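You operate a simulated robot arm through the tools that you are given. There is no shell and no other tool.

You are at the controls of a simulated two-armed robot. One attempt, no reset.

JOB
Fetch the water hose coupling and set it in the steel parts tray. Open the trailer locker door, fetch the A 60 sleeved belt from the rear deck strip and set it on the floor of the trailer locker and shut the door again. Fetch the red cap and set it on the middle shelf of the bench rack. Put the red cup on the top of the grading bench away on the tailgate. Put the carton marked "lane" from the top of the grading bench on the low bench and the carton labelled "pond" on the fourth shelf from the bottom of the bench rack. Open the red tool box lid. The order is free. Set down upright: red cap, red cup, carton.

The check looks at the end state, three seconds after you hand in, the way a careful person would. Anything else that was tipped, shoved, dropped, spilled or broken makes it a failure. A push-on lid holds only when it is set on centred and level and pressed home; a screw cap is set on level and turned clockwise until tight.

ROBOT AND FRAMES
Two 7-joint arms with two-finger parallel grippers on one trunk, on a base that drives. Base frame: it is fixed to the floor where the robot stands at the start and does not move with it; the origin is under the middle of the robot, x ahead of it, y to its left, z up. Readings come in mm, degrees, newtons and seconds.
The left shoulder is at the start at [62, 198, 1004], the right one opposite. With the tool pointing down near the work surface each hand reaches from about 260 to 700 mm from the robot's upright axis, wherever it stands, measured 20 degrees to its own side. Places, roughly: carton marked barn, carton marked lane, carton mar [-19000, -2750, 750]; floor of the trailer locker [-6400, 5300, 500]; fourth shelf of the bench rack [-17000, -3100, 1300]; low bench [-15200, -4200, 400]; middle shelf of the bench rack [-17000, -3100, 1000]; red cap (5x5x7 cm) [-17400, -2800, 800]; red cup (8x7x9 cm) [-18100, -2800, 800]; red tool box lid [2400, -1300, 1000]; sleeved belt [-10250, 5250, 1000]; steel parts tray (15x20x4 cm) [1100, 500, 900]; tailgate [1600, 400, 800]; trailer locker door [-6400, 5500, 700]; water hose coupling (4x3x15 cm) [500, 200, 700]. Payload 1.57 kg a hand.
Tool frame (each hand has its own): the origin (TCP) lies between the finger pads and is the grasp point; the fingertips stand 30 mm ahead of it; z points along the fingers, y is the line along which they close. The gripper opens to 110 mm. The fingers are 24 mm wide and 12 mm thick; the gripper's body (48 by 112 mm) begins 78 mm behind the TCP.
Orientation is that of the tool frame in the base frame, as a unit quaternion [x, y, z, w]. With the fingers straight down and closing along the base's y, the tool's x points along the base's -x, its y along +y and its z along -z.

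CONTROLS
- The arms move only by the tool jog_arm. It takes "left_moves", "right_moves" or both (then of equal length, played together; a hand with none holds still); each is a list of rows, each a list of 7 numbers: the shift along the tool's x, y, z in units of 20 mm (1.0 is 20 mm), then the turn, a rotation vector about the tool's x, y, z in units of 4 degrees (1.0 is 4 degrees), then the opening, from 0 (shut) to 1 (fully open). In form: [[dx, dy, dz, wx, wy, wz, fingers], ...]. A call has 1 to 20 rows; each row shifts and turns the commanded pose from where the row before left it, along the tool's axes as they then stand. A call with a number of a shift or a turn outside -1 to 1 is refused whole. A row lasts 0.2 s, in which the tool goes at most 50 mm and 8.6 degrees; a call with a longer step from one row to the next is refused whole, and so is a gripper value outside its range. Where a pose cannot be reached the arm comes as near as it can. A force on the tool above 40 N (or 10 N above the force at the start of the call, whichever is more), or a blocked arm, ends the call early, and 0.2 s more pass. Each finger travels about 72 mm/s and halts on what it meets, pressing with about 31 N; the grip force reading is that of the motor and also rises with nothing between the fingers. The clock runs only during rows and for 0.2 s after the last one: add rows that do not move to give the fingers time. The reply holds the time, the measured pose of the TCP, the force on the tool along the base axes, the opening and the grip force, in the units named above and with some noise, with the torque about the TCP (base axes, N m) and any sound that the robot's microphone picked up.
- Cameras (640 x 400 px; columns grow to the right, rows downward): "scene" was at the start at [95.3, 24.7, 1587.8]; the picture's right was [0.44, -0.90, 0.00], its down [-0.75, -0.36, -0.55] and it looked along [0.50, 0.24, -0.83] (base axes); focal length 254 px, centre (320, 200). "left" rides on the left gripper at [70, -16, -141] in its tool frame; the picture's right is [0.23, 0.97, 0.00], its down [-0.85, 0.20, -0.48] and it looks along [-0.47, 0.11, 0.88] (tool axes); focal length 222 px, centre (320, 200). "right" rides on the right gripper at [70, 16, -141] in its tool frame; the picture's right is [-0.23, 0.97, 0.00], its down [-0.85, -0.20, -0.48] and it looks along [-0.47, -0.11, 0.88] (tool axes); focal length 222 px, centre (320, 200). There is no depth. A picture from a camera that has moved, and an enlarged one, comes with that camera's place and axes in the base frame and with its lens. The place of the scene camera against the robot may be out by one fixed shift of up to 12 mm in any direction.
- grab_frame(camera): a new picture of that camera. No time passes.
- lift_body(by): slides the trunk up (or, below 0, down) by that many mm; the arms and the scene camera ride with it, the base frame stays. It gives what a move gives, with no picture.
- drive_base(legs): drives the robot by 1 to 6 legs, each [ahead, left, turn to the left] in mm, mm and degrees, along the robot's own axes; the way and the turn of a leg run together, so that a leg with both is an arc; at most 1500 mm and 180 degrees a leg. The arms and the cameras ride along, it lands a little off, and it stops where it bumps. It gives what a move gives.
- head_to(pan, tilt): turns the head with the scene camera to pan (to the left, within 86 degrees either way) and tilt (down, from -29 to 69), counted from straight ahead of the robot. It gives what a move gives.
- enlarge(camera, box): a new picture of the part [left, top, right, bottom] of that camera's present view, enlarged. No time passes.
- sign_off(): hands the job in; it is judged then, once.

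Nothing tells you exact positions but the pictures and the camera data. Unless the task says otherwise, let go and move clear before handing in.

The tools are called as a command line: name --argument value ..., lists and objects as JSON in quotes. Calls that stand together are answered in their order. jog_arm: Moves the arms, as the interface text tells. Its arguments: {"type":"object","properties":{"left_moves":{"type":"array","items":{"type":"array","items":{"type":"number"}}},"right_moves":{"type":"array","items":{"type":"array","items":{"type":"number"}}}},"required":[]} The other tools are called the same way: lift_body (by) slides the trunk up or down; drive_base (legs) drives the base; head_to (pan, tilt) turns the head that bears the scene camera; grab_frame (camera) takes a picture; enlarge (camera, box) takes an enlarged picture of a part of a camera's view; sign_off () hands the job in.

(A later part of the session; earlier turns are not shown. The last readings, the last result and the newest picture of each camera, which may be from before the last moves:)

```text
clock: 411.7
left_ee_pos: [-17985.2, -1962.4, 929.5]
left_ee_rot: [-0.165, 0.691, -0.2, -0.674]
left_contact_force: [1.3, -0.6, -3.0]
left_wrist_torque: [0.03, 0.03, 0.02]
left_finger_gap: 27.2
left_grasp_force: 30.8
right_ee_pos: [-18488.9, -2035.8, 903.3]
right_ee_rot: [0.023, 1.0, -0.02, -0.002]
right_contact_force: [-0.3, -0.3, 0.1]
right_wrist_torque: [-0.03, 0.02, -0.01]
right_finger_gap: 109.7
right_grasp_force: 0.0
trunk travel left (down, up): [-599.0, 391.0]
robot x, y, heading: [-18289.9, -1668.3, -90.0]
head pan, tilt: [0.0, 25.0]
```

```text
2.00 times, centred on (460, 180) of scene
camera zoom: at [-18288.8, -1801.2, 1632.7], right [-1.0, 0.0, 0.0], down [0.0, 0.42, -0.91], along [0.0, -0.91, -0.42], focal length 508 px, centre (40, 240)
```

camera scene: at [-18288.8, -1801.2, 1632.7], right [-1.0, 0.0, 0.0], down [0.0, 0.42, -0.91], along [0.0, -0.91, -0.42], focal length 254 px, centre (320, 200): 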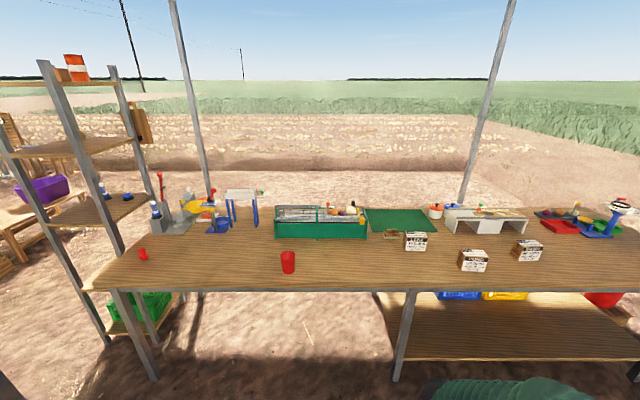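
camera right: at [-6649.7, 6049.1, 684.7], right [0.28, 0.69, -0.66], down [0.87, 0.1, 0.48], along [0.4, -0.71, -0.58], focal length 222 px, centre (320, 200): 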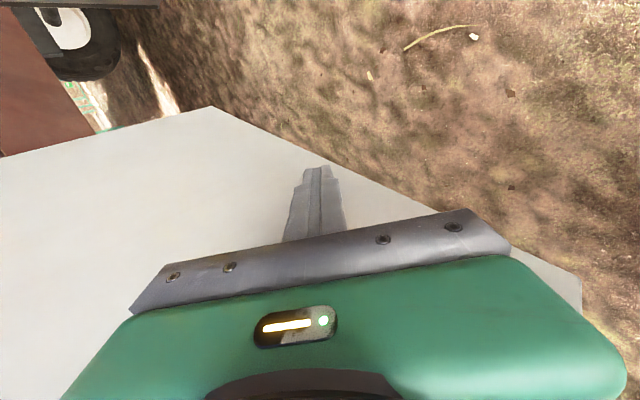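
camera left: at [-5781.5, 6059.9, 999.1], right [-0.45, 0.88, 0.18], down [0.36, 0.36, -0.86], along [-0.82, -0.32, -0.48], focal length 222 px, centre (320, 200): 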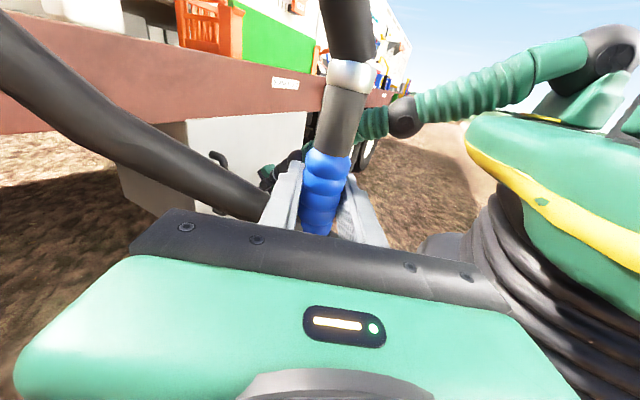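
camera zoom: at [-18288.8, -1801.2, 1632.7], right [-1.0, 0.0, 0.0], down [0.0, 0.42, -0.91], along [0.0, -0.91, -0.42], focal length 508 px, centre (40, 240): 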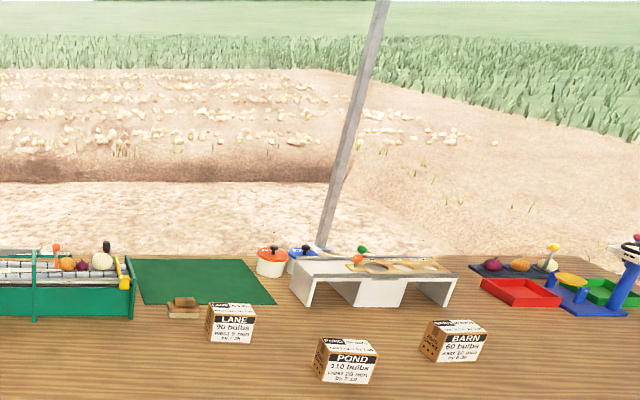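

I can read the cartons: LANE, POND and BARN, and see the red cup and red cap. I look closely at the rack on the left and at the far background for the low bench.

head_to --pan 45 --tilt 15

grab_frame --camera "scene"

enlarge --camera "scene" --box '[150, 30, 450, 330]'

```text
clock: 412.8
left_ee_pos: [-17983.5, -1962.8, 927.9]
left_ee_rot: [-0.165, 0.691, -0.2, -0.674]
left_contact_force: [0.0, 0.6, -3.0]
left_wrist_torque: [0.02, -0.03, 0.01]
left_finger_gap: 27.6
left_grasp_force: 31.2
right_ee_pos: [-18489.5, -2036.6, 902.7]
right_ee_rot: [0.022, 1.0, -0.021, -0.001]
right_contact_force: [-0.3, -0.8, 0.0]
right_wrist_torque: [0.0, -0.02, 0.02]
right_finger_gap: 110.1
right_grasp_force: 0.0
trunk travel left (down, up): [-599.0, 391.0]
robot x, y, heading: [-18291.4, -1668.6, -90.3]
head pan, tilt: [45.0, 15.0]
```

```text
taken
camera scene: at [-18222.8, -1775.4, 1648.8], right [-0.71, -0.71, 0.0], down [-0.18, 0.18, -0.97], along [0.68, -0.68, -0.26], focal length 254 px, centre (320, 200)
```

scene: 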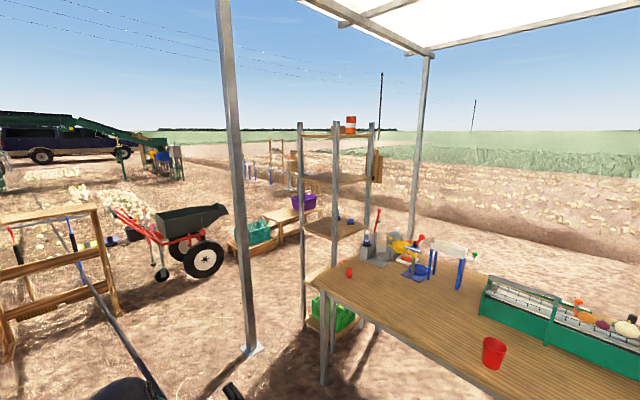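

```text
1.33 times, centred on (300, 180) of scene
camera zoom: at [-18222.8, -1775.4, 1648.8], right [-0.71, -0.71, 0.0], down [-0.18, 0.18, -0.97], along [0.68, -0.68, -0.26], focal length 339 px, centre (347, 227)
```

zoom: 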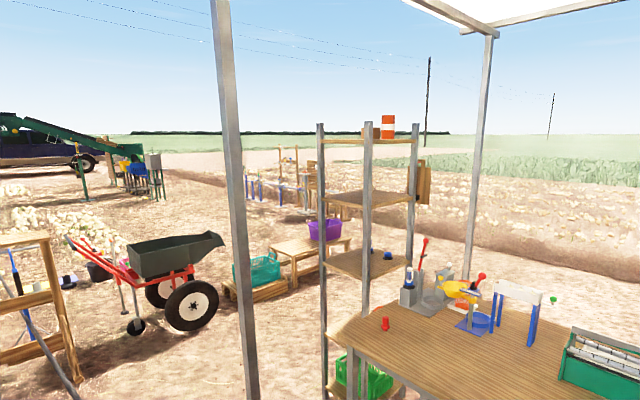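

The rack has five shelves at about 400/700/1000/1300/1600, standing at x -17230…-16905, y -2895…-3266; the middle one holds a few blue items. I now bring the right hand to a forward-tilted grasp posture in free space.

jog_arm --right_moves '[[0, 0, 0, 0, 0, 1, 1], [0, 0, 0, 0, 0, 1, 1], [0, 0, 0, 0, 0, 1, 1], [0, 0, 0, 0, 0, 1, 1], [0, 0, 0, 0, 0, 1, 1], [0, 0, 0, 0, 0, 1, 1], [0, 0, 0, 0, 0, 1, 1], [0, 0, 0, 0, 0, 1, 1], [0, 0, 0, 0, 0, 1, 1], [0, 0, 0, 0, 0, 1, 1], [0, 0, 0, 0, 0, 1, 1], [0, 0, 0, 0, 0, 1, 1], [0, 0, 0, 0, 0, 1, 1], [0, 0, 0, 0, 0, 1, 1], [0, 0, 0, 0, 0, 1, 1], [0, 0, 0, 0, 0, 1, 1], [0, 0, 0, 0, 0, 1, 1], [0, 0, 0, 0, 0, 1, 1], [0, 0, 0, 0, 0, 1, 1], [0, 0, 0, 0, 0, 1, 1]]'

jog_arm --right_moves '[[-1, 0, 0, 0, 0, 1, 1], [-1, 0, 0, 0, 0, 1, 1], [-1, 0, 0, 0, 0, 0.6, 1], [-1, 0, 0, 0, 0, 0, 1], [-1, 0, 0, 0, 0, 0, 1], [-1, 0, 0, 0, 0, 0, 1], [-1, 0, 0, 0, 0, 0, 1], [-1, 0, 0, 0, 0, 0, 1], [-1, 0, 0, 0, 0, 0, 1], [-1, 0, 0, 0, 0, 0, 1], [-1, 0, 0, 0, 0, 0, 1], [-1, 0, 0, 0, 0, 0, 1], [-0.5, 0, 0, 0, 0, 0, 1]]'

jog_arm --right_moves '[[0, 0, 0.3, 0, -1, 0, 1], [0, 0, 0.3, 0, -1, 0, 1], [0, 0, 0.3, 0, -1, 0, 1], [0, 0, 0.3, 0, -1, 0, 1], [0, 0, 0.3, 0, -1, 0, 1], [0, 0, 0.3, 0, -1, 0, 1], [0, 0, 0.3, 0, -1, 0, 1], [0, 0, 0.3, 0, -1, 0, 1], [0, 0, 0.3, 0, -1, 0, 1], [0, 0, 0.3, 0, -1, 0, 1], [0, 0, 0.3, 0, -1, 0, 1], [0, 0, 0.3, 0, -1, 0, 1], [0, 0, 0.3, 0, -1, 0, 1], [0, 0, 0.3, 0, -1, 0, 1], [0, 0, 0.3, 0, -1, 0, 1]]'

head_to --pan -10 --tilt 50

grab_frame --camera "scene"

```text
clock: 417.0
left_ee_pos: [-17983.5, -1961.7, 929.3]
left_ee_rot: [-0.165, 0.692, -0.2, -0.674]
left_contact_force: [0.4, 0.2, -2.6]
left_wrist_torque: [-0.01, -0.02, 0.0]
left_finger_gap: 27.4
left_grasp_force: 31.4
right_ee_pos: [-18489.8, -2035.7, 904.7]
right_ee_rot: [0.661, 0.75, -0.017, 0.013]
right_contact_force: [1.9, -0.1, 1.1]
right_wrist_torque: [0.0, 0.01, -0.04]
right_finger_gap: 110.0
right_grasp_force: 0.0
trunk travel left (down, up): [-599.0, 391.0]
robot x, y, heading: [-18290.8, -1665.3, -90.3]
head pan, tilt: [45.0, 15.0]
```

```text
clock: 419.8
left_ee_pos: [-17985.1, -1963.6, 929.2]
left_ee_rot: [-0.166, 0.691, -0.2, -0.674]
left_contact_force: [-0.3, -0.2, -1.5]
left_wrist_torque: [0.03, 0.02, 0.0]
left_finger_gap: 27.4
left_grasp_force: 30.8
right_ee_pos: [-18496.6, -2285.4, 912.1]
right_ee_rot: [0.726, 0.688, -0.015, 0.013]
right_contact_force: [-0.2, 0.4, -0.2]
right_wrist_torque: [-0.04, 0.02, -0.03]
right_finger_gap: 109.8
right_grasp_force: 0.0
trunk travel left (down, up): [-599.0, 391.0]
robot x, y, heading: [-18290.9, -1667.3, -90.4]
head pan, tilt: [45.0, 15.0]
```

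```text
clock: 423.0
left_ee_pos: [-17984.9, -1962.1, 930.0]
left_ee_rot: [-0.166, 0.691, -0.199, -0.675]
left_contact_force: [-0.5, -0.1, -2.9]
left_wrist_torque: [0.0, 0.02, 0.01]
left_finger_gap: 27.7
left_grasp_force: 31.4
right_ee_pos: [-18498.8, -2328.6, 841.5]
right_ee_rot: [0.621, 0.589, -0.377, 0.355]
right_contact_force: [0.8, -0.2, 0.4]
right_wrist_torque: [-0.03, 0.02, 0.0]
right_finger_gap: 110.1
right_grasp_force: 0.0
trunk travel left (down, up): [-599.0, 391.0]
robot x, y, heading: [-18290.0, -1667.0, -90.0]
head pan, tilt: [45.0, 15.0]
```

```text
clock: 424.2
left_ee_pos: [-17983.9, -1961.8, 928.2]
left_ee_rot: [-0.164, 0.692, -0.2, -0.674]
left_contact_force: [-0.5, 0.1, -2.7]
left_wrist_torque: [-0.03, 0.01, 0.02]
left_finger_gap: 27.4
left_grasp_force: 30.7
right_ee_pos: [-18498.5, -2329.1, 841.1]
right_ee_rot: [0.621, 0.59, -0.376, 0.355]
right_contact_force: [-0.7, -0.3, 0.4]
right_wrist_torque: [0.01, -0.01, -0.01]
right_finger_gap: 110.1
right_grasp_force: 0.0
trunk travel left (down, up): [-599.0, 391.0]
robot x, y, heading: [-18292.0, -1673.0, -90.1]
head pan, tilt: [-10.0, 50.0]
```

```text
taken
camera scene: at [-18302.0, -1785.9, 1595.2], right [-0.98, 0.17, 0.0], down [0.13, 0.76, -0.64], along [-0.11, -0.63, -0.77], focal length 254 px, centre (320, 200)
```

scene: 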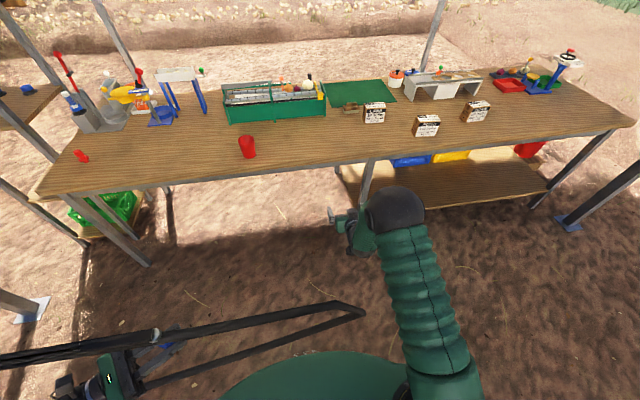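

The posture is good. I turn here in free space to a heading of about -45° and then move to a spot from which both the cap and the rack can be reached.

drive_base --legs '[[0, 0, 45], [918, 272, 0]]'

head_to --pan -25 --tilt 40

grab_frame --camera "scene"

grab_frame --camera "right"

```text
clock: 431.3
left_ee_pos: [-17021.0, -2127.2, 928.6]
left_ee_rot: [-0.413, 0.579, -0.439, -0.549]
left_contact_force: [-0.8, -0.1, -1.2]
left_wrist_torque: [0.0, -0.01, 0.01]
left_finger_gap: 27.6
left_grasp_force: 30.9
right_ee_pos: [-17132.8, -2747.5, 840.6]
right_ee_rot: [0.353, 0.78, -0.214, 0.471]
right_contact_force: [0.4, -0.7, 0.4]
right_wrist_torque: [0.01, -0.02, -0.03]
right_finger_gap: 110.3
right_grasp_force: 0.1
trunk travel left (down, up): [-599.0, 391.0]
robot x, y, heading: [-17444.3, -2132.0, -46.1]
head pan, tilt: [-10.0, 50.0]
```

```text
clock: 432.1
left_ee_pos: [-17022.3, -2126.9, 929.9]
left_ee_rot: [-0.414, 0.578, -0.44, -0.549]
left_contact_force: [-0.1, -0.7, -2.0]
left_wrist_torque: [0.01, 0.02, -0.02]
left_finger_gap: 27.6
left_grasp_force: 30.2
right_ee_pos: [-17134.2, -2748.9, 841.0]
right_ee_rot: [0.352, 0.779, -0.214, 0.472]
right_contact_force: [0.0, -0.1, -0.4]
right_wrist_torque: [0.01, -0.03, -0.02]
right_finger_gap: 110.0
right_grasp_force: 0.0
trunk travel left (down, up): [-599.0, 391.0]
robot x, y, heading: [-17446.1, -2127.6, -46.0]
head pan, tilt: [-25.0, 40.0]
```

```text
taken
camera scene: at [-17392.8, -2241.1, 1609.3], right [-0.94, -0.33, 0.0], down [-0.21, 0.61, -0.77], along [0.25, -0.72, -0.64], focal length 254 px, centre (320, 200)
```

scene: 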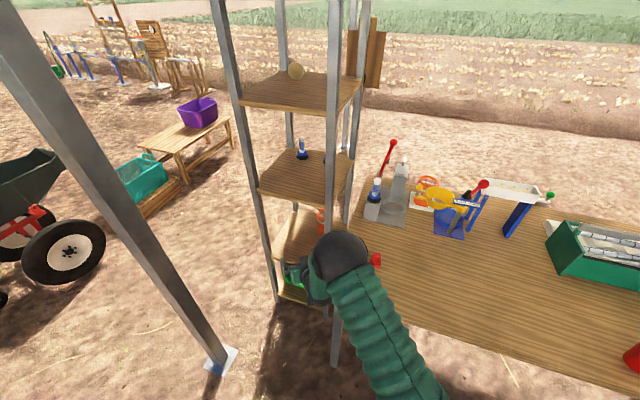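

```text
taken
camera right: at [-17225.3, -2618.6, 845.0], right [0.8, 0.56, 0.2], down [-0.17, -0.11, 0.98], along [0.57, -0.82, 0.01], focal length 222 px, centre (320, 200)
```

right: 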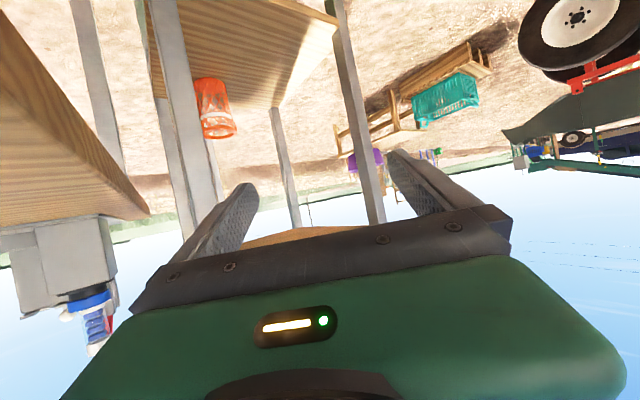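

Cross-checking views, the bench top is at z≈800 and the cap at about (-17394, -2857). I raise the trunk a little and shift the base so that the right hand comes to a stand-off in front of the cap.

lift_body --by 80

drive_base --legs '[[-252, -255, 0]]'

grab_frame --camera "right"

grab_frame --camera "scene"

```text
clock: 433.3
left_ee_pos: [-17020.8, -2125.9, 1009.7]
left_ee_rot: [-0.413, 0.578, -0.438, -0.55]
left_contact_force: [0.3, 0.0, -2.0]
left_wrist_torque: [0.01, -0.01, -0.01]
left_finger_gap: 27.5
left_grasp_force: 30.5
right_ee_pos: [-17133.9, -2748.4, 921.4]
right_ee_rot: [0.352, 0.78, -0.213, 0.472]
right_contact_force: [-0.8, -0.2, 0.0]
right_wrist_torque: [-0.02, 0.01, 0.02]
right_finger_gap: 109.9
right_grasp_force: 0.1
trunk travel left (down, up): [-679.0, 311.0]
robot x, y, heading: [-17445.6, -2129.8, -45.5]
head pan, tilt: [-25.0, 40.0]
```

```text
clock: 435.6
left_ee_pos: [-17379.2, -2123.8, 1009.3]
left_ee_rot: [-0.414, 0.577, -0.44, -0.549]
left_contact_force: [0.7, 0.4, -1.7]
left_wrist_torque: [-0.05, 0.0, 0.02]
left_finger_gap: 27.6
left_grasp_force: 31.0
right_ee_pos: [-17486.9, -2746.1, 921.5]
right_ee_rot: [0.35, 0.781, -0.213, 0.471]
right_contact_force: [0.2, 0.2, -0.2]
right_wrist_torque: [-0.02, -0.02, -0.04]
right_finger_gap: 110.1
right_grasp_force: 0.0
trunk travel left (down, up): [-679.0, 311.0]
robot x, y, heading: [-17806.3, -2132.7, -45.4]
head pan, tilt: [-25.0, 40.0]
```

```text
taken
camera right: at [-17579.6, -2616.7, 925.0], right [0.8, 0.57, 0.2], down [-0.16, -0.11, 0.98], along [0.58, -0.82, 0.01], focal length 222 px, centre (320, 200)
```

right: 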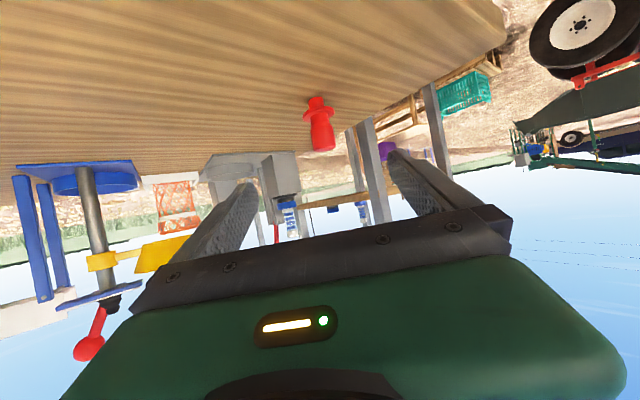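

```text
taken
camera scene: at [-17746.7, -2239.1, 1689.3], right [-0.94, -0.33, 0.01], down [-0.22, 0.61, -0.77], along [0.25, -0.72, -0.64], focal length 254 px, centre (320, 200)
```

scene: 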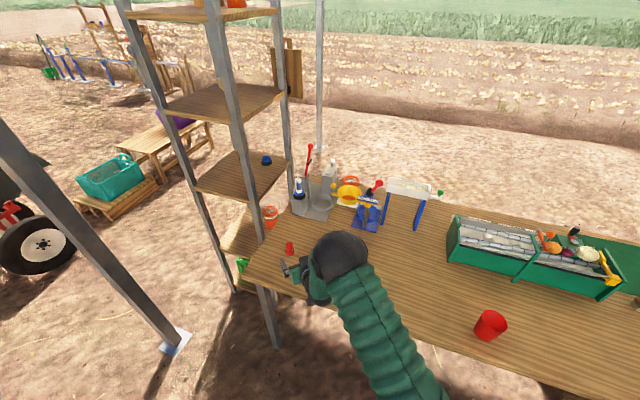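

enlarge --camera "right" --box '[260, 70, 380, 170]'

enlarge --camera "scene" --box '[230, 200, 350, 320]'

```text
4.00 times, centred on (320, 120) of right
camera zoom: at [-17579.6, -2616.7, 925.0], right [0.8, 0.57, 0.2], down [-0.16, -0.11, 0.98], along [0.58, -0.82, 0.01], focal length 888 px, centre (320, 520)
```

zoom: 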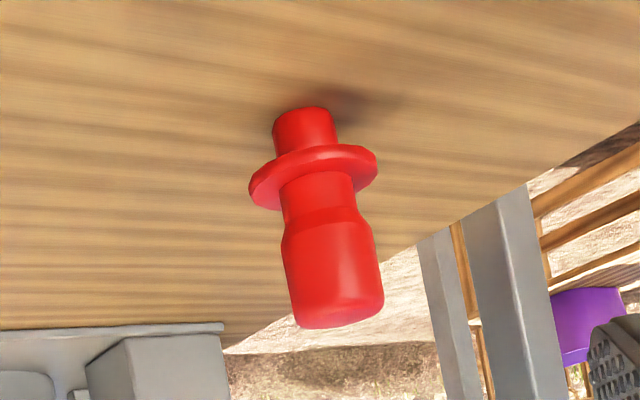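

```text
3.33 times, centred on (290, 260) of scene
camera zoom: at [-17746.7, -2239.1, 1689.3], right [-0.94, -0.33, 0.01], down [-0.22, 0.61, -0.77], along [0.25, -0.72, -0.64], focal length 848 px, centre (420, 0)
```

zoom: 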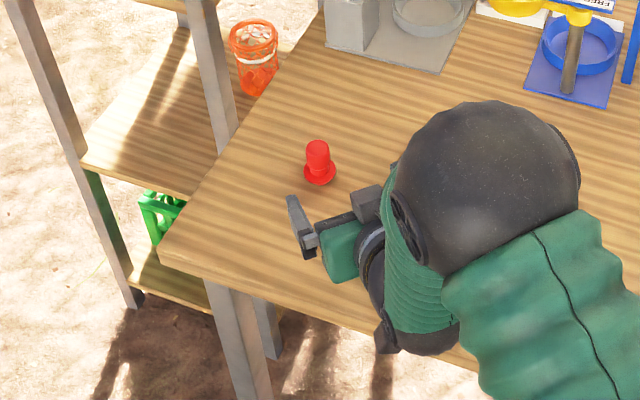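

The cap stands on its small plug with a flange and a knob on top: knob centre near (-17395, -2842, 850), bench top z≈796. I lower the hand to knob height and drive forward to just short of it.

jog_arm --right_moves '[[0.79, 0, 0.41, 0, 0, 0, 1], [0.79, 0, 0.41, 0, 0, 0, 1], [0.79, 0, 0.41, 0, 0, 0, 1], [0.79, 0, 0.41, 0, 0, 0, 1]]'

drive_base --legs '[[80, 0, 0]]'

grab_frame --camera "right"

enlarge --camera "scene" --box '[210, 180, 350, 320]'

```text
clock: 436.6
left_ee_pos: [-17381.1, -2125.6, 1010.1]
left_ee_rot: [-0.415, 0.578, -0.442, -0.547]
left_contact_force: [-0.1, 0.0, -2.5]
left_wrist_torque: [0.03, -0.02, 0.02]
left_finger_gap: 27.2
left_grasp_force: 30.9
right_ee_pos: [-17488.9, -2746.8, 849.6]
right_ee_rot: [0.351, 0.78, -0.212, 0.472]
right_contact_force: [0.6, 0.3, -0.8]
right_wrist_torque: [0.03, 0.0, 0.0]
right_finger_gap: 109.8
right_grasp_force: 0.0
trunk travel left (down, up): [-679.0, 311.0]
robot x, y, heading: [-17801.9, -2132.0, -45.6]
head pan, tilt: [-25.0, 40.0]
```

```text
clock: 437.6
left_ee_pos: [-17328.5, -2179.6, 1010.9]
left_ee_rot: [-0.413, 0.578, -0.441, -0.548]
left_contact_force: [0.6, 0.1, -1.5]
left_wrist_torque: [-0.01, 0.0, 0.02]
left_finger_gap: 27.4
left_grasp_force: 31.3
right_ee_pos: [-17436.5, -2801.8, 851.0]
right_ee_rot: [0.352, 0.779, -0.213, 0.472]
right_contact_force: [0.6, -0.8, -0.2]
right_wrist_torque: [0.04, 0.01, 0.03]
right_finger_gap: 109.7
right_grasp_force: 0.1
trunk travel left (down, up): [-679.0, 311.0]
robot x, y, heading: [-17746.5, -2186.2, -45.3]
head pan, tilt: [-25.0, 40.0]
```

```text
taken
camera right: at [-17529.1, -2672.9, 854.8], right [0.8, 0.57, 0.2], down [-0.17, -0.11, 0.98], along [0.58, -0.82, 0.01], focal length 222 px, centre (320, 200)
```

right: 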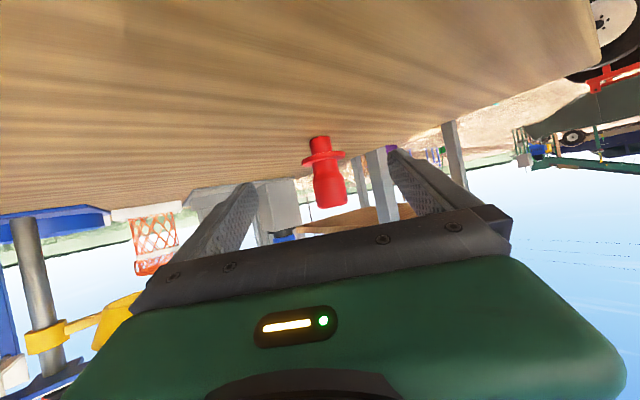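

```text
2.86 times, centred on (280, 250) of scene
camera zoom: at [-17699.6, -2294.2, 1689.7], right [-0.94, -0.33, 0.0], down [-0.21, 0.61, -0.77], along [0.25, -0.72, -0.64], focal length 726 px, centre (434, 57)
```

zoom: 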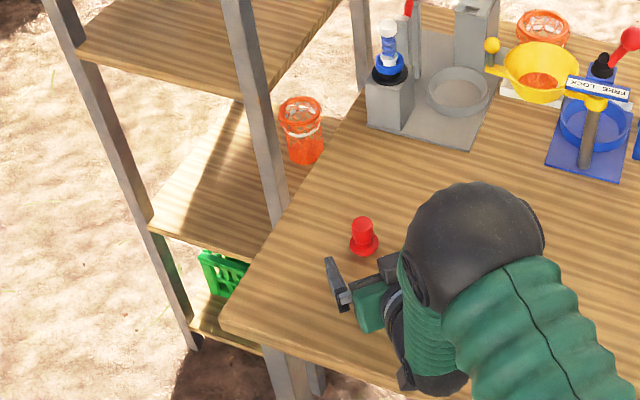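

The knob is 57 mm ahead and centred within 6 mm. I advance the arm onto it.

jog_arm --right_moves '[[-0.39, 0.095, 0.855, 0, 0, 0, 1], [-0.39, 0.095, 0.855, 0, 0, 0, 1], [-0.39, 0.095, 0.855, 0, 0, 0, 1]]'

grab_frame --camera "right"

enlarge --camera "scene" --box '[230, 200, 350, 320]'

```text
clock: 438.4
left_ee_pos: [-17327.3, -2181.4, 1009.4]
left_ee_rot: [-0.415, 0.578, -0.441, -0.548]
left_contact_force: [-0.7, -0.2, -2.8]
left_wrist_torque: [0.0, 0.02, 0.02]
left_finger_gap: 27.8
left_grasp_force: 30.5
right_ee_pos: [-17393.3, -2843.2, 846.0]
right_ee_rot: [0.351, 0.781, -0.212, 0.471]
right_contact_force: [-1.2, -1.1, 0.3]
right_wrist_torque: [0.0, -0.01, 0.02]
right_finger_gap: 110.0
right_grasp_force: 0.1
trunk travel left (down, up): [-679.0, 311.0]
robot x, y, heading: [-17747.0, -2185.2, -45.5]
head pan, tilt: [-25.0, 40.0]
```

```text
taken
camera right: at [-17485.9, -2713.7, 849.8], right [0.8, 0.57, 0.2], down [-0.17, -0.11, 0.98], along [0.58, -0.82, 0.0], focal length 222 px, centre (320, 200)
```

right: 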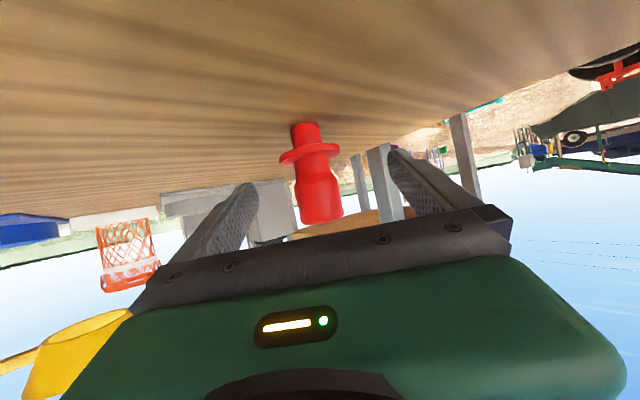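

```text
3.33 times, centred on (290, 260) of scene
camera zoom: at [-17694.5, -2299.0, 1689.1], right [-0.94, -0.33, 0.0], down [-0.22, 0.61, -0.76], along [0.25, -0.72, -0.64], focal length 848 px, centre (420, 0)
```

zoom: 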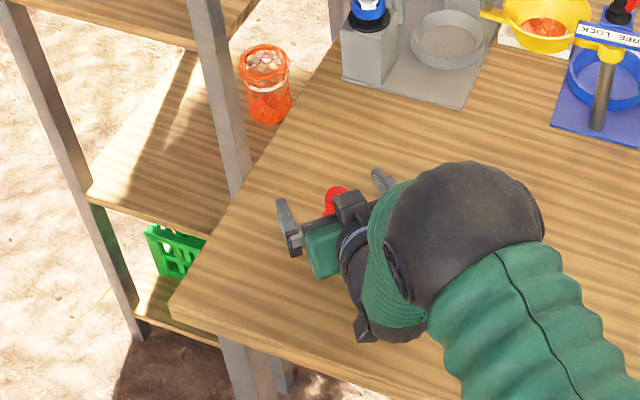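

The knob is at the grasp point. I close.

jog_arm --right_moves '[[0, 0, 0, 0, 0, 0, 0.2], [0, 0, 0, 0, 0, 0, 0.15], [0, 0, 0, 0, 0, 0, 0.15], [0, 0, 0, 0, 0, 0, 0.15], [0, 0, 0, 0, 0, 0, 0.15]]'

grab_frame --camera "right"

```text
clock: 439.6
left_ee_pos: [-17327.8, -2180.9, 1009.3]
left_ee_rot: [-0.414, 0.579, -0.44, -0.548]
left_contact_force: [-0.4, 0.1, -2.4]
left_wrist_torque: [-0.01, -0.02, 0.02]
left_finger_gap: 27.7
left_grasp_force: 31.3
right_ee_pos: [-17393.9, -2842.2, 846.7]
right_ee_rot: [0.352, 0.78, -0.213, 0.472]
right_contact_force: [-0.1, 0.6, -0.2]
right_wrist_torque: [0.03, 0.01, 0.01]
right_finger_gap: 27.4
right_grasp_force: 31.2
trunk travel left (down, up): [-679.0, 311.0]
robot x, y, heading: [-17748.5, -2187.2, -45.8]
head pan, tilt: [-25.0, 40.0]
```

```text
taken
camera right: at [-17486.6, -2712.7, 850.6], right [0.8, 0.57, 0.2], down [-0.17, -0.11, 0.98], along [0.58, -0.82, 0.01], focal length 222 px, centre (320, 200)
```

right: 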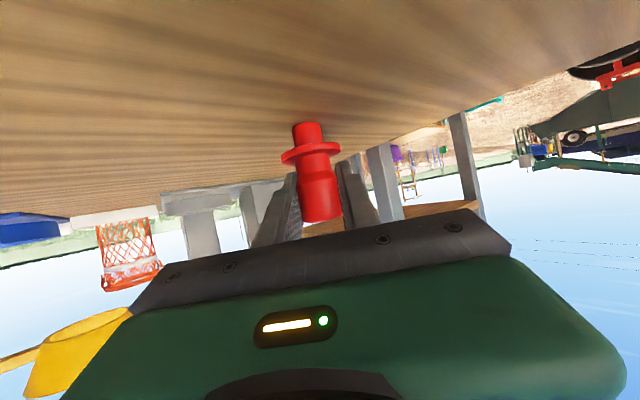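

Cap gripped. I lift it with the trunk to clear the shelf height and check the hold.

lift_body --by 40

lift_body --by 205

grab_frame --camera "right"

grab_frame --camera "scene"

```text
clock: 440.4
left_ee_pos: [-17328.2, -2181.1, 1049.9]
left_ee_rot: [-0.414, 0.579, -0.44, -0.548]
left_contact_force: [0.2, -1.0, -2.9]
left_wrist_torque: [-0.01, -0.01, 0.01]
left_finger_gap: 27.5
left_grasp_force: 30.7
right_ee_pos: [-17394.2, -2842.1, 887.1]
right_ee_rot: [0.352, 0.78, -0.214, 0.472]
right_contact_force: [0.5, 0.5, -0.3]
right_wrist_torque: [0.01, 0.03, -0.03]
right_finger_gap: 27.1
right_grasp_force: 30.6
trunk travel left (down, up): [-719.0, 271.0]
robot x, y, heading: [-17749.3, -2185.8, -45.6]
head pan, tilt: [-25.0, 40.0]
```

```text
clock: 442.7
left_ee_pos: [-17327.9, -2181.4, 1254.9]
left_ee_rot: [-0.414, 0.579, -0.441, -0.547]
left_contact_force: [-0.4, 0.0, -2.4]
left_wrist_torque: [0.0, -0.02, -0.03]
left_finger_gap: 27.4
left_grasp_force: 31.4
right_ee_pos: [-17394.5, -2843.0, 1092.1]
right_ee_rot: [0.352, 0.78, -0.213, 0.472]
right_contact_force: [0.0, 0.1, 0.1]
right_wrist_torque: [0.01, -0.02, 0.02]
right_finger_gap: 27.1
right_grasp_force: 31.2
trunk travel left (down, up): [-924.0, 66.0]
robot x, y, heading: [-17747.8, -2185.9, -45.8]
head pan, tilt: [-25.0, 40.0]
```

```text
taken
camera right: at [-17486.2, -2712.8, 1095.5], right [0.8, 0.57, 0.2], down [-0.17, -0.11, 0.98], along [0.58, -0.82, 0.01], focal length 222 px, centre (320, 200)
```

right: 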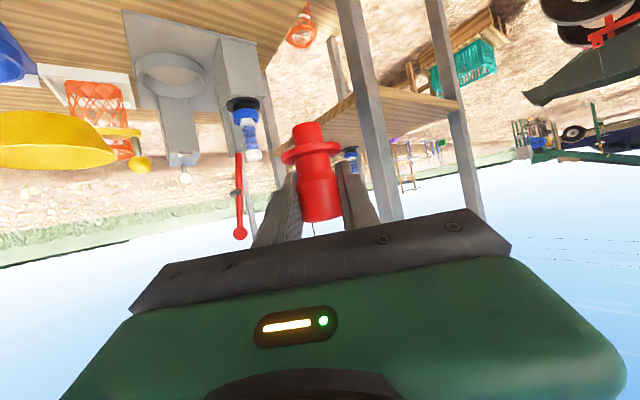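

```text
taken
camera scene: at [-17695.2, -2297.4, 1934.3], right [-0.94, -0.33, 0.0], down [-0.22, 0.61, -0.77], along [0.25, -0.72, -0.64], focal length 254 px, centre (320, 200)
```

scene: 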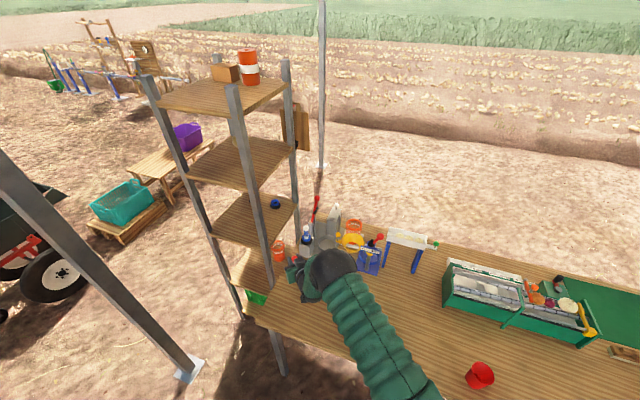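

The cap is held firmly. I back away from the bench, go round the rack's corner post, and line up in front of the middle shelf.

drive_base --legs '[[-180, 0, 0], [269, 211, 0], [62, -22, 0]]'

grab_frame --camera "right"

head_to --pan -20 --tilt 45

grab_frame --camera "scene"

```text
clock: 446.6
left_ee_pos: [-17089.7, -2142.8, 1256.4]
left_ee_rot: [-0.411, 0.575, -0.446, -0.548]
left_contact_force: [0.4, 0.5, -2.9]
left_wrist_torque: [0.01, -0.01, 0.0]
left_finger_gap: 27.7
left_grasp_force: 30.8
right_ee_pos: [-17156.2, -2805.0, 1101.6]
right_ee_rot: [0.347, 0.778, -0.216, 0.477]
right_contact_force: [0.3, 0.0, -0.9]
right_wrist_torque: [-0.01, 0.02, -0.01]
right_finger_gap: 26.5
right_grasp_force: 31.2
trunk travel left (down, up): [-924.0, 66.0]
robot x, y, heading: [-17510.2, -2164.4, -45.5]
head pan, tilt: [-25.0, 40.0]
```

```text
taken
camera right: at [-17249.6, -2676.2, 1103.7], right [0.8, 0.57, 0.2], down [-0.17, -0.1, 0.98], along [0.58, -0.82, 0.02], focal length 222 px, centre (320, 200)
```

right: 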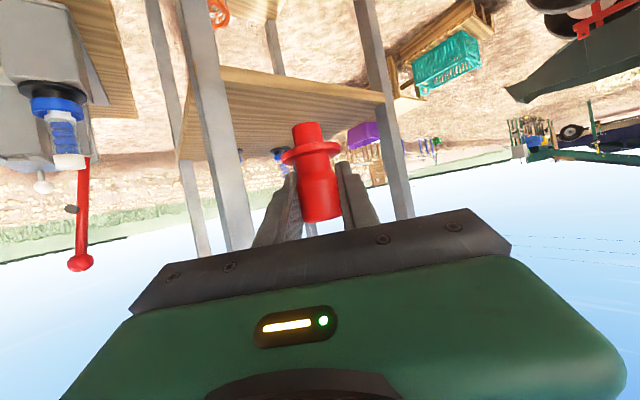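

```text
clock: 447.2
left_ee_pos: [-17093.9, -2156.1, 1257.3]
left_ee_rot: [-0.414, 0.578, -0.443, -0.546]
left_contact_force: [0.3, 0.2, -3.1]
left_wrist_torque: [0.04, 0.0, 0.05]
left_finger_gap: 27.7
left_grasp_force: 31.0
right_ee_pos: [-17158.1, -2817.3, 1095.8]
right_ee_rot: [0.35, 0.779, -0.212, 0.475]
right_contact_force: [0.1, -0.2, -0.4]
right_wrist_torque: [0.01, 0.0, 0.01]
right_finger_gap: 26.5
right_grasp_force: 30.5
trunk travel left (down, up): [-924.0, 66.0]
robot x, y, heading: [-17510.6, -2170.9, -45.6]
head pan, tilt: [-20.0, 45.0]
```

```text
taken
camera scene: at [-17458.8, -2269.2, 1927.4], right [-0.91, -0.41, 0.0], down [-0.29, 0.64, -0.71], along [0.29, -0.64, -0.71], focal length 254 px, centre (320, 200)
```

scene: 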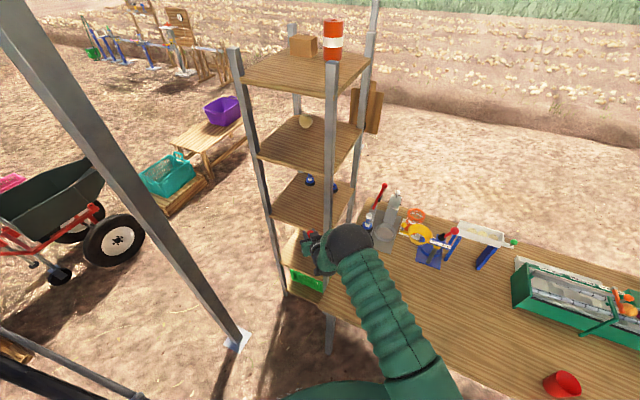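

grab_frame --camera "right"

enlarge --camera "right" --box '[140, 0, 460, 240]'

enlarge --camera "scene" --box '[220, 100, 400, 300]'

```text
taken
camera right: at [-17251.7, -2688.2, 1098.5], right [0.8, 0.57, 0.2], down [-0.17, -0.11, 0.98], along [0.58, -0.82, 0.01], focal length 222 px, centre (320, 200)
```

right: 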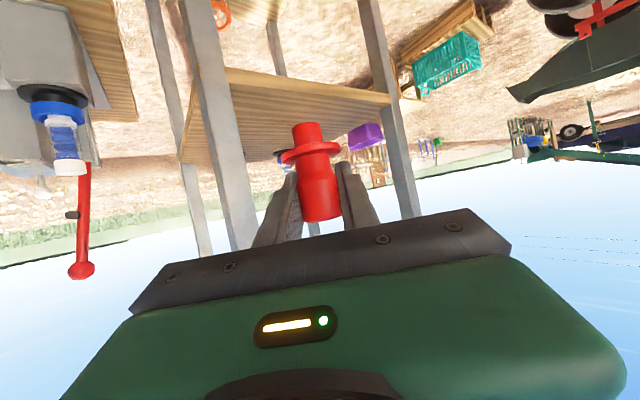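

```text
1.67 times, centred on (300, 120) of right
camera zoom: at [-17251.7, -2688.2, 1098.5], right [0.8, 0.57, 0.2], down [-0.17, -0.11, 0.98], along [0.58, -0.82, 0.01], focal length 370 px, centre (353, 333)
```

zoom: 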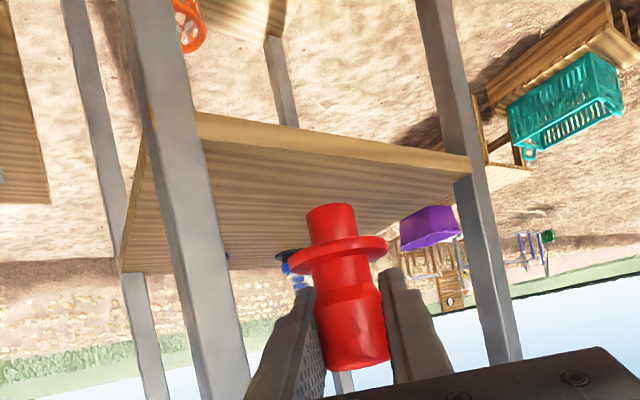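

```text
2.00 times, centred on (310, 200) of scene
camera zoom: at [-17458.8, -2269.2, 1927.4], right [-0.91, -0.41, 0.0], down [-0.29, 0.64, -0.71], along [0.29, -0.64, -0.71], focal length 508 px, centre (340, 200)
```

zoom: 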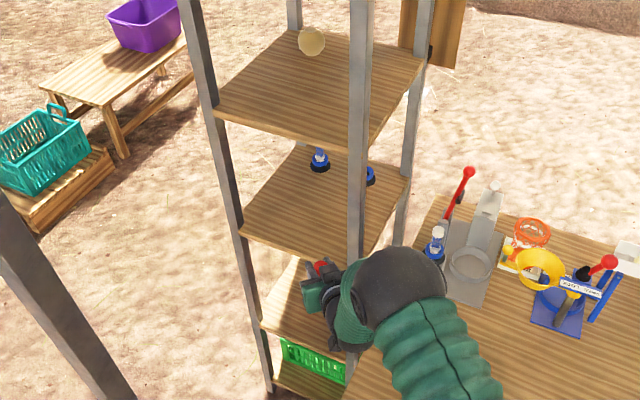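

Comparing both views, the middle shelf's top is at z≈965 with its front edge at y≈-2930 between posts at x≈-17185 and -16895. I shift slightly left and insert partway, then check post clearance.

drive_base --legs '[[0, 24, 0], [110, 0, 0]]'

head_to --pan -21 --tilt 46

grab_frame --camera "right"

enlarge --camera "scene" --box '[220, 100, 400, 300]'

```text
clock: 448.9
left_ee_pos: [-16999.1, -2207.0, 1255.7]
left_ee_rot: [-0.412, 0.577, -0.445, -0.547]
left_contact_force: [0.2, -0.2, -2.3]
left_wrist_torque: [0.0, 0.0, 0.04]
left_finger_gap: 27.6
left_grasp_force: 31.3
right_ee_pos: [-17064.7, -2868.7, 1099.5]
right_ee_rot: [0.349, 0.778, -0.215, 0.475]
right_contact_force: [0.0, 0.5, 0.1]
right_wrist_torque: [0.03, 0.02, 0.0]
right_finger_gap: 26.7
right_grasp_force: 30.3
trunk travel left (down, up): [-924.0, 66.0]
robot x, y, heading: [-17413.5, -2222.6, -45.4]
head pan, tilt: [-20.0, 45.0]
```

```text
clock: 449.5
left_ee_pos: [-16999.3, -2213.2, 1257.4]
left_ee_rot: [-0.414, 0.578, -0.443, -0.546]
left_contact_force: [0.7, 0.8, -2.8]
left_wrist_torque: [-0.01, 0.01, -0.01]
left_finger_gap: 27.5
left_grasp_force: 30.9
right_ee_pos: [-17065.2, -2874.2, 1095.5]
right_ee_rot: [0.351, 0.779, -0.212, 0.474]
right_contact_force: [-0.4, 0.1, 0.6]
right_wrist_torque: [-0.01, 0.03, -0.03]
right_finger_gap: 27.0
right_grasp_force: 30.8
trunk travel left (down, up): [-924.0, 66.0]
robot x, y, heading: [-17412.3, -2224.3, -45.3]
head pan, tilt: [-21.0, 46.0]
```

```text
taken
camera right: at [-17157.2, -2745.8, 1098.9], right [0.8, 0.57, 0.2], down [-0.17, -0.11, 0.98], along [0.58, -0.82, 0.01], focal length 222 px, centre (320, 200)
```

right: 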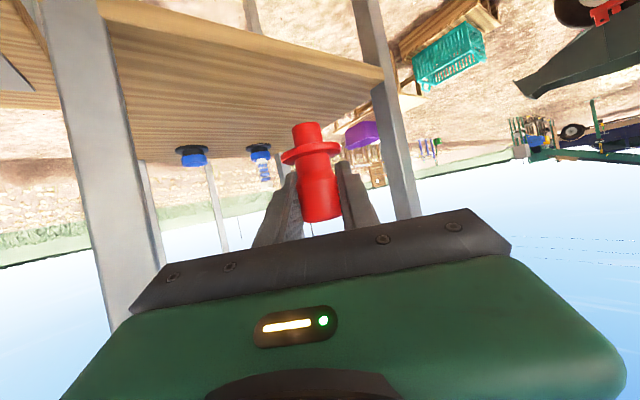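

```text
2.00 times, centred on (310, 200) of scene
camera zoom: at [-17361.2, -2321.1, 1926.2], right [-0.92, -0.4, 0.0], down [-0.29, 0.66, -0.7], along [0.28, -0.64, -0.72], focal length 508 px, centre (340, 200)
```

zoom: 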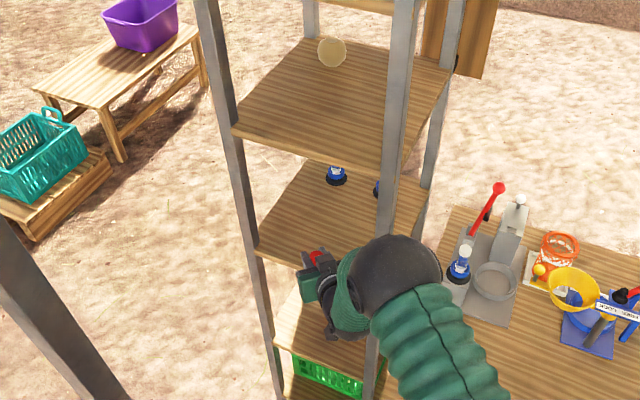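

Both posts are cleared by about 35–50 mm. I insert the rest of the way.

drive_base --legs '[[145, 0, 0]]'

head_to --pan -22 --tilt 47

grab_frame --camera "right"

enlarge --camera "scene" --box '[220, 100, 400, 300]'

```text
clock: 450.8
left_ee_pos: [-16901.3, -2323.5, 1259.0]
left_ee_rot: [-0.415, 0.58, -0.443, -0.544]
left_contact_force: [-0.7, 0.0, -1.7]
left_wrist_torque: [0.01, -0.01, -0.02]
left_finger_gap: 27.6
left_grasp_force: 31.4
right_ee_pos: [-16966.7, -2984.0, 1094.4]
right_ee_rot: [0.352, 0.779, -0.21, 0.475]
right_contact_force: [-0.1, -0.2, -1.2]
right_wrist_torque: [0.01, -0.01, 0.01]
right_finger_gap: 27.0
right_grasp_force: 31.2
trunk travel left (down, up): [-924.0, 66.0]
robot x, y, heading: [-17311.6, -2329.8, -45.5]
head pan, tilt: [-21.0, 46.0]
```

```text
clock: 451.4
left_ee_pos: [-16897.0, -2321.1, 1256.4]
left_ee_rot: [-0.415, 0.579, -0.443, -0.545]
left_contact_force: [0.0, -0.6, -2.2]
left_wrist_torque: [-0.02, 0.01, 0.0]
left_finger_gap: 27.4
left_grasp_force: 30.1
right_ee_pos: [-16962.5, -2983.1, 1092.5]
right_ee_rot: [0.351, 0.78, -0.21, 0.474]
right_contact_force: [-0.1, 0.4, -1.1]
right_wrist_torque: [0.0, 0.0, 0.0]
right_finger_gap: 26.5
right_grasp_force: 31.4
trunk travel left (down, up): [-924.0, 66.0]
robot x, y, heading: [-17310.5, -2329.3, -45.6]
head pan, tilt: [-22.0, 47.0]
```

```text
taken
camera right: at [-17054.2, -2853.6, 1097.7], right [0.8, 0.57, 0.21], down [-0.17, -0.11, 0.98], along [0.58, -0.81, 0.01], focal length 222 px, centre (320, 200)
```

right: 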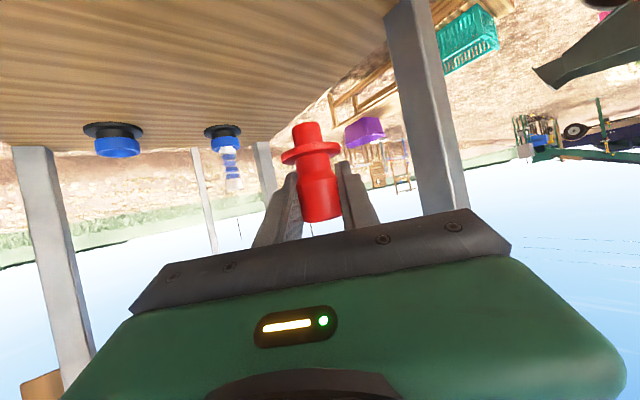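

```text
2.00 times, centred on (310, 200) of scene
camera zoom: at [-17256.5, -2427.4, 1924.6], right [-0.92, -0.38, 0.0], down [-0.28, 0.67, -0.68], along [0.26, -0.63, -0.73], focal length 508 px, centre (340, 200)
```

zoom: 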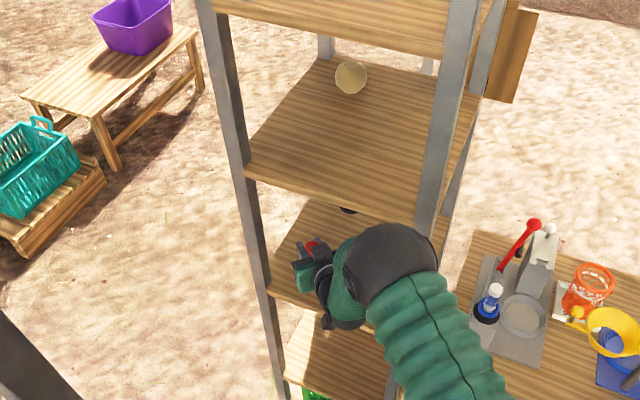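

The hand is inside between the posts with no contact. I lower the cap toward the shelf.

lift_body --by -55

grab_frame --camera "right"

enlarge --camera "right" --box '[240, 60, 400, 240]'

```text
clock: 452.4
left_ee_pos: [-16896.2, -2324.9, 1201.1]
left_ee_rot: [-0.415, 0.58, -0.441, -0.545]
left_contact_force: [-0.3, -0.6, -2.0]
left_wrist_torque: [0.01, 0.04, 0.0]
left_finger_gap: 27.6
left_grasp_force: 31.4
right_ee_pos: [-16960.9, -2985.7, 1037.1]
right_ee_rot: [0.351, 0.78, -0.21, 0.474]
right_contact_force: [-0.4, 0.4, -0.5]
right_wrist_torque: [0.03, 0.02, 0.04]
right_finger_gap: 27.0
right_grasp_force: 31.8
trunk travel left (down, up): [-869.0, 121.0]
robot x, y, heading: [-17310.9, -2327.0, -45.5]
head pan, tilt: [-22.0, 47.0]
```

```text
taken
camera right: at [-17054.0, -2856.5, 1041.1], right [0.8, 0.57, 0.21], down [-0.17, -0.12, 0.98], along [0.58, -0.81, 0.01], focal length 222 px, centre (320, 200)
```

right: 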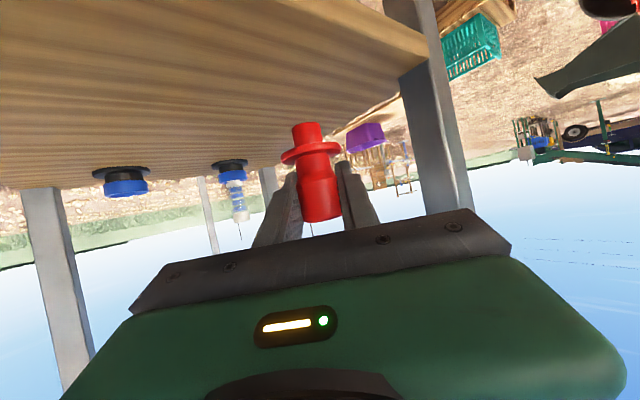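

```text
2.22 times, centred on (320, 150) of right
camera zoom: at [-17054.0, -2856.5, 1041.1], right [0.8, 0.57, 0.21], down [-0.17, -0.12, 0.98], along [0.58, -0.81, 0.01], focal length 494 px, centre (320, 311)
```

zoom: 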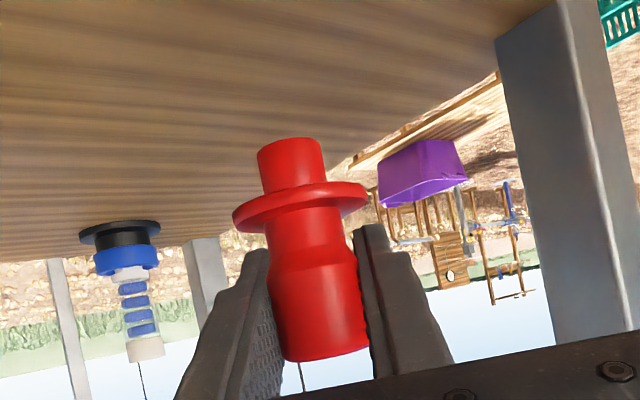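

The cap is over the shelf, about 55–60 mm in from both edges. I lower in small steps until it touches.

lift_body --by -12

lift_body --by -4

lift_body --by -4

enlarge --camera "right" --box '[240, 60, 400, 240]'

```text
clock: 453.0
left_ee_pos: [-16897.3, -2325.4, 1189.2]
left_ee_rot: [-0.417, 0.579, -0.442, -0.544]
left_contact_force: [-1.1, 0.9, -1.9]
left_wrist_torque: [0.03, 0.01, -0.01]
left_finger_gap: 27.6
left_grasp_force: 31.3
right_ee_pos: [-16963.1, -2986.7, 1025.0]
right_ee_rot: [0.351, 0.78, -0.209, 0.473]
right_contact_force: [0.1, -0.2, -0.2]
right_wrist_torque: [-0.03, -0.02, 0.01]
right_finger_gap: 26.6
right_grasp_force: 30.9
trunk travel left (down, up): [-857.0, 133.0]
robot x, y, heading: [-17310.6, -2329.9, -45.2]
head pan, tilt: [-22.0, 47.0]
```

```text
clock: 453.5
left_ee_pos: [-16898.3, -2325.7, 1185.8]
left_ee_rot: [-0.416, 0.58, -0.441, -0.544]
left_contact_force: [0.3, -0.7, -1.3]
left_wrist_torque: [0.01, -0.02, 0.0]
left_finger_gap: 27.3
left_grasp_force: 30.6
right_ee_pos: [-16963.4, -2986.4, 1021.6]
right_ee_rot: [0.352, 0.779, -0.21, 0.474]
right_contact_force: [0.0, -0.6, -1.0]
right_wrist_torque: [0.02, 0.0, 0.03]
right_finger_gap: 26.7
right_grasp_force: 30.7
trunk travel left (down, up): [-853.0, 137.0]
robot x, y, heading: [-17311.6, -2327.9, -45.4]
head pan, tilt: [-22.0, 47.0]
```

```text
clock: 454.1
left_ee_pos: [-16897.3, -2325.2, 1181.5]
left_ee_rot: [-0.416, 0.579, -0.442, -0.544]
left_contact_force: [-0.3, 0.0, -3.1]
left_wrist_torque: [0.02, -0.05, -0.01]
left_finger_gap: 27.8
left_grasp_force: 30.6
right_ee_pos: [-16962.4, -2986.4, 1016.3]
right_ee_rot: [0.351, 0.78, -0.209, 0.474]
right_contact_force: [-0.1, 0.4, -1.2]
right_wrist_torque: [0.0, 0.02, 0.0]
right_finger_gap: 26.7
right_grasp_force: 30.6
trunk travel left (down, up): [-849.0, 141.0]
robot x, y, heading: [-17313.1, -2330.7, -45.4]
head pan, tilt: [-22.0, 47.0]
```

```text
2.22 times, centred on (320, 150) of right
camera zoom: at [-17055.0, -2857.6, 1020.7], right [0.8, 0.57, 0.21], down [-0.17, -0.12, 0.98], along [0.58, -0.82, 0.01], focal length 494 px, centre (320, 311)
```

zoom: 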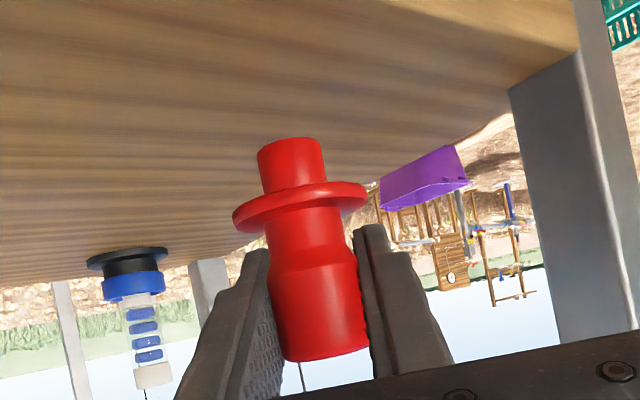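

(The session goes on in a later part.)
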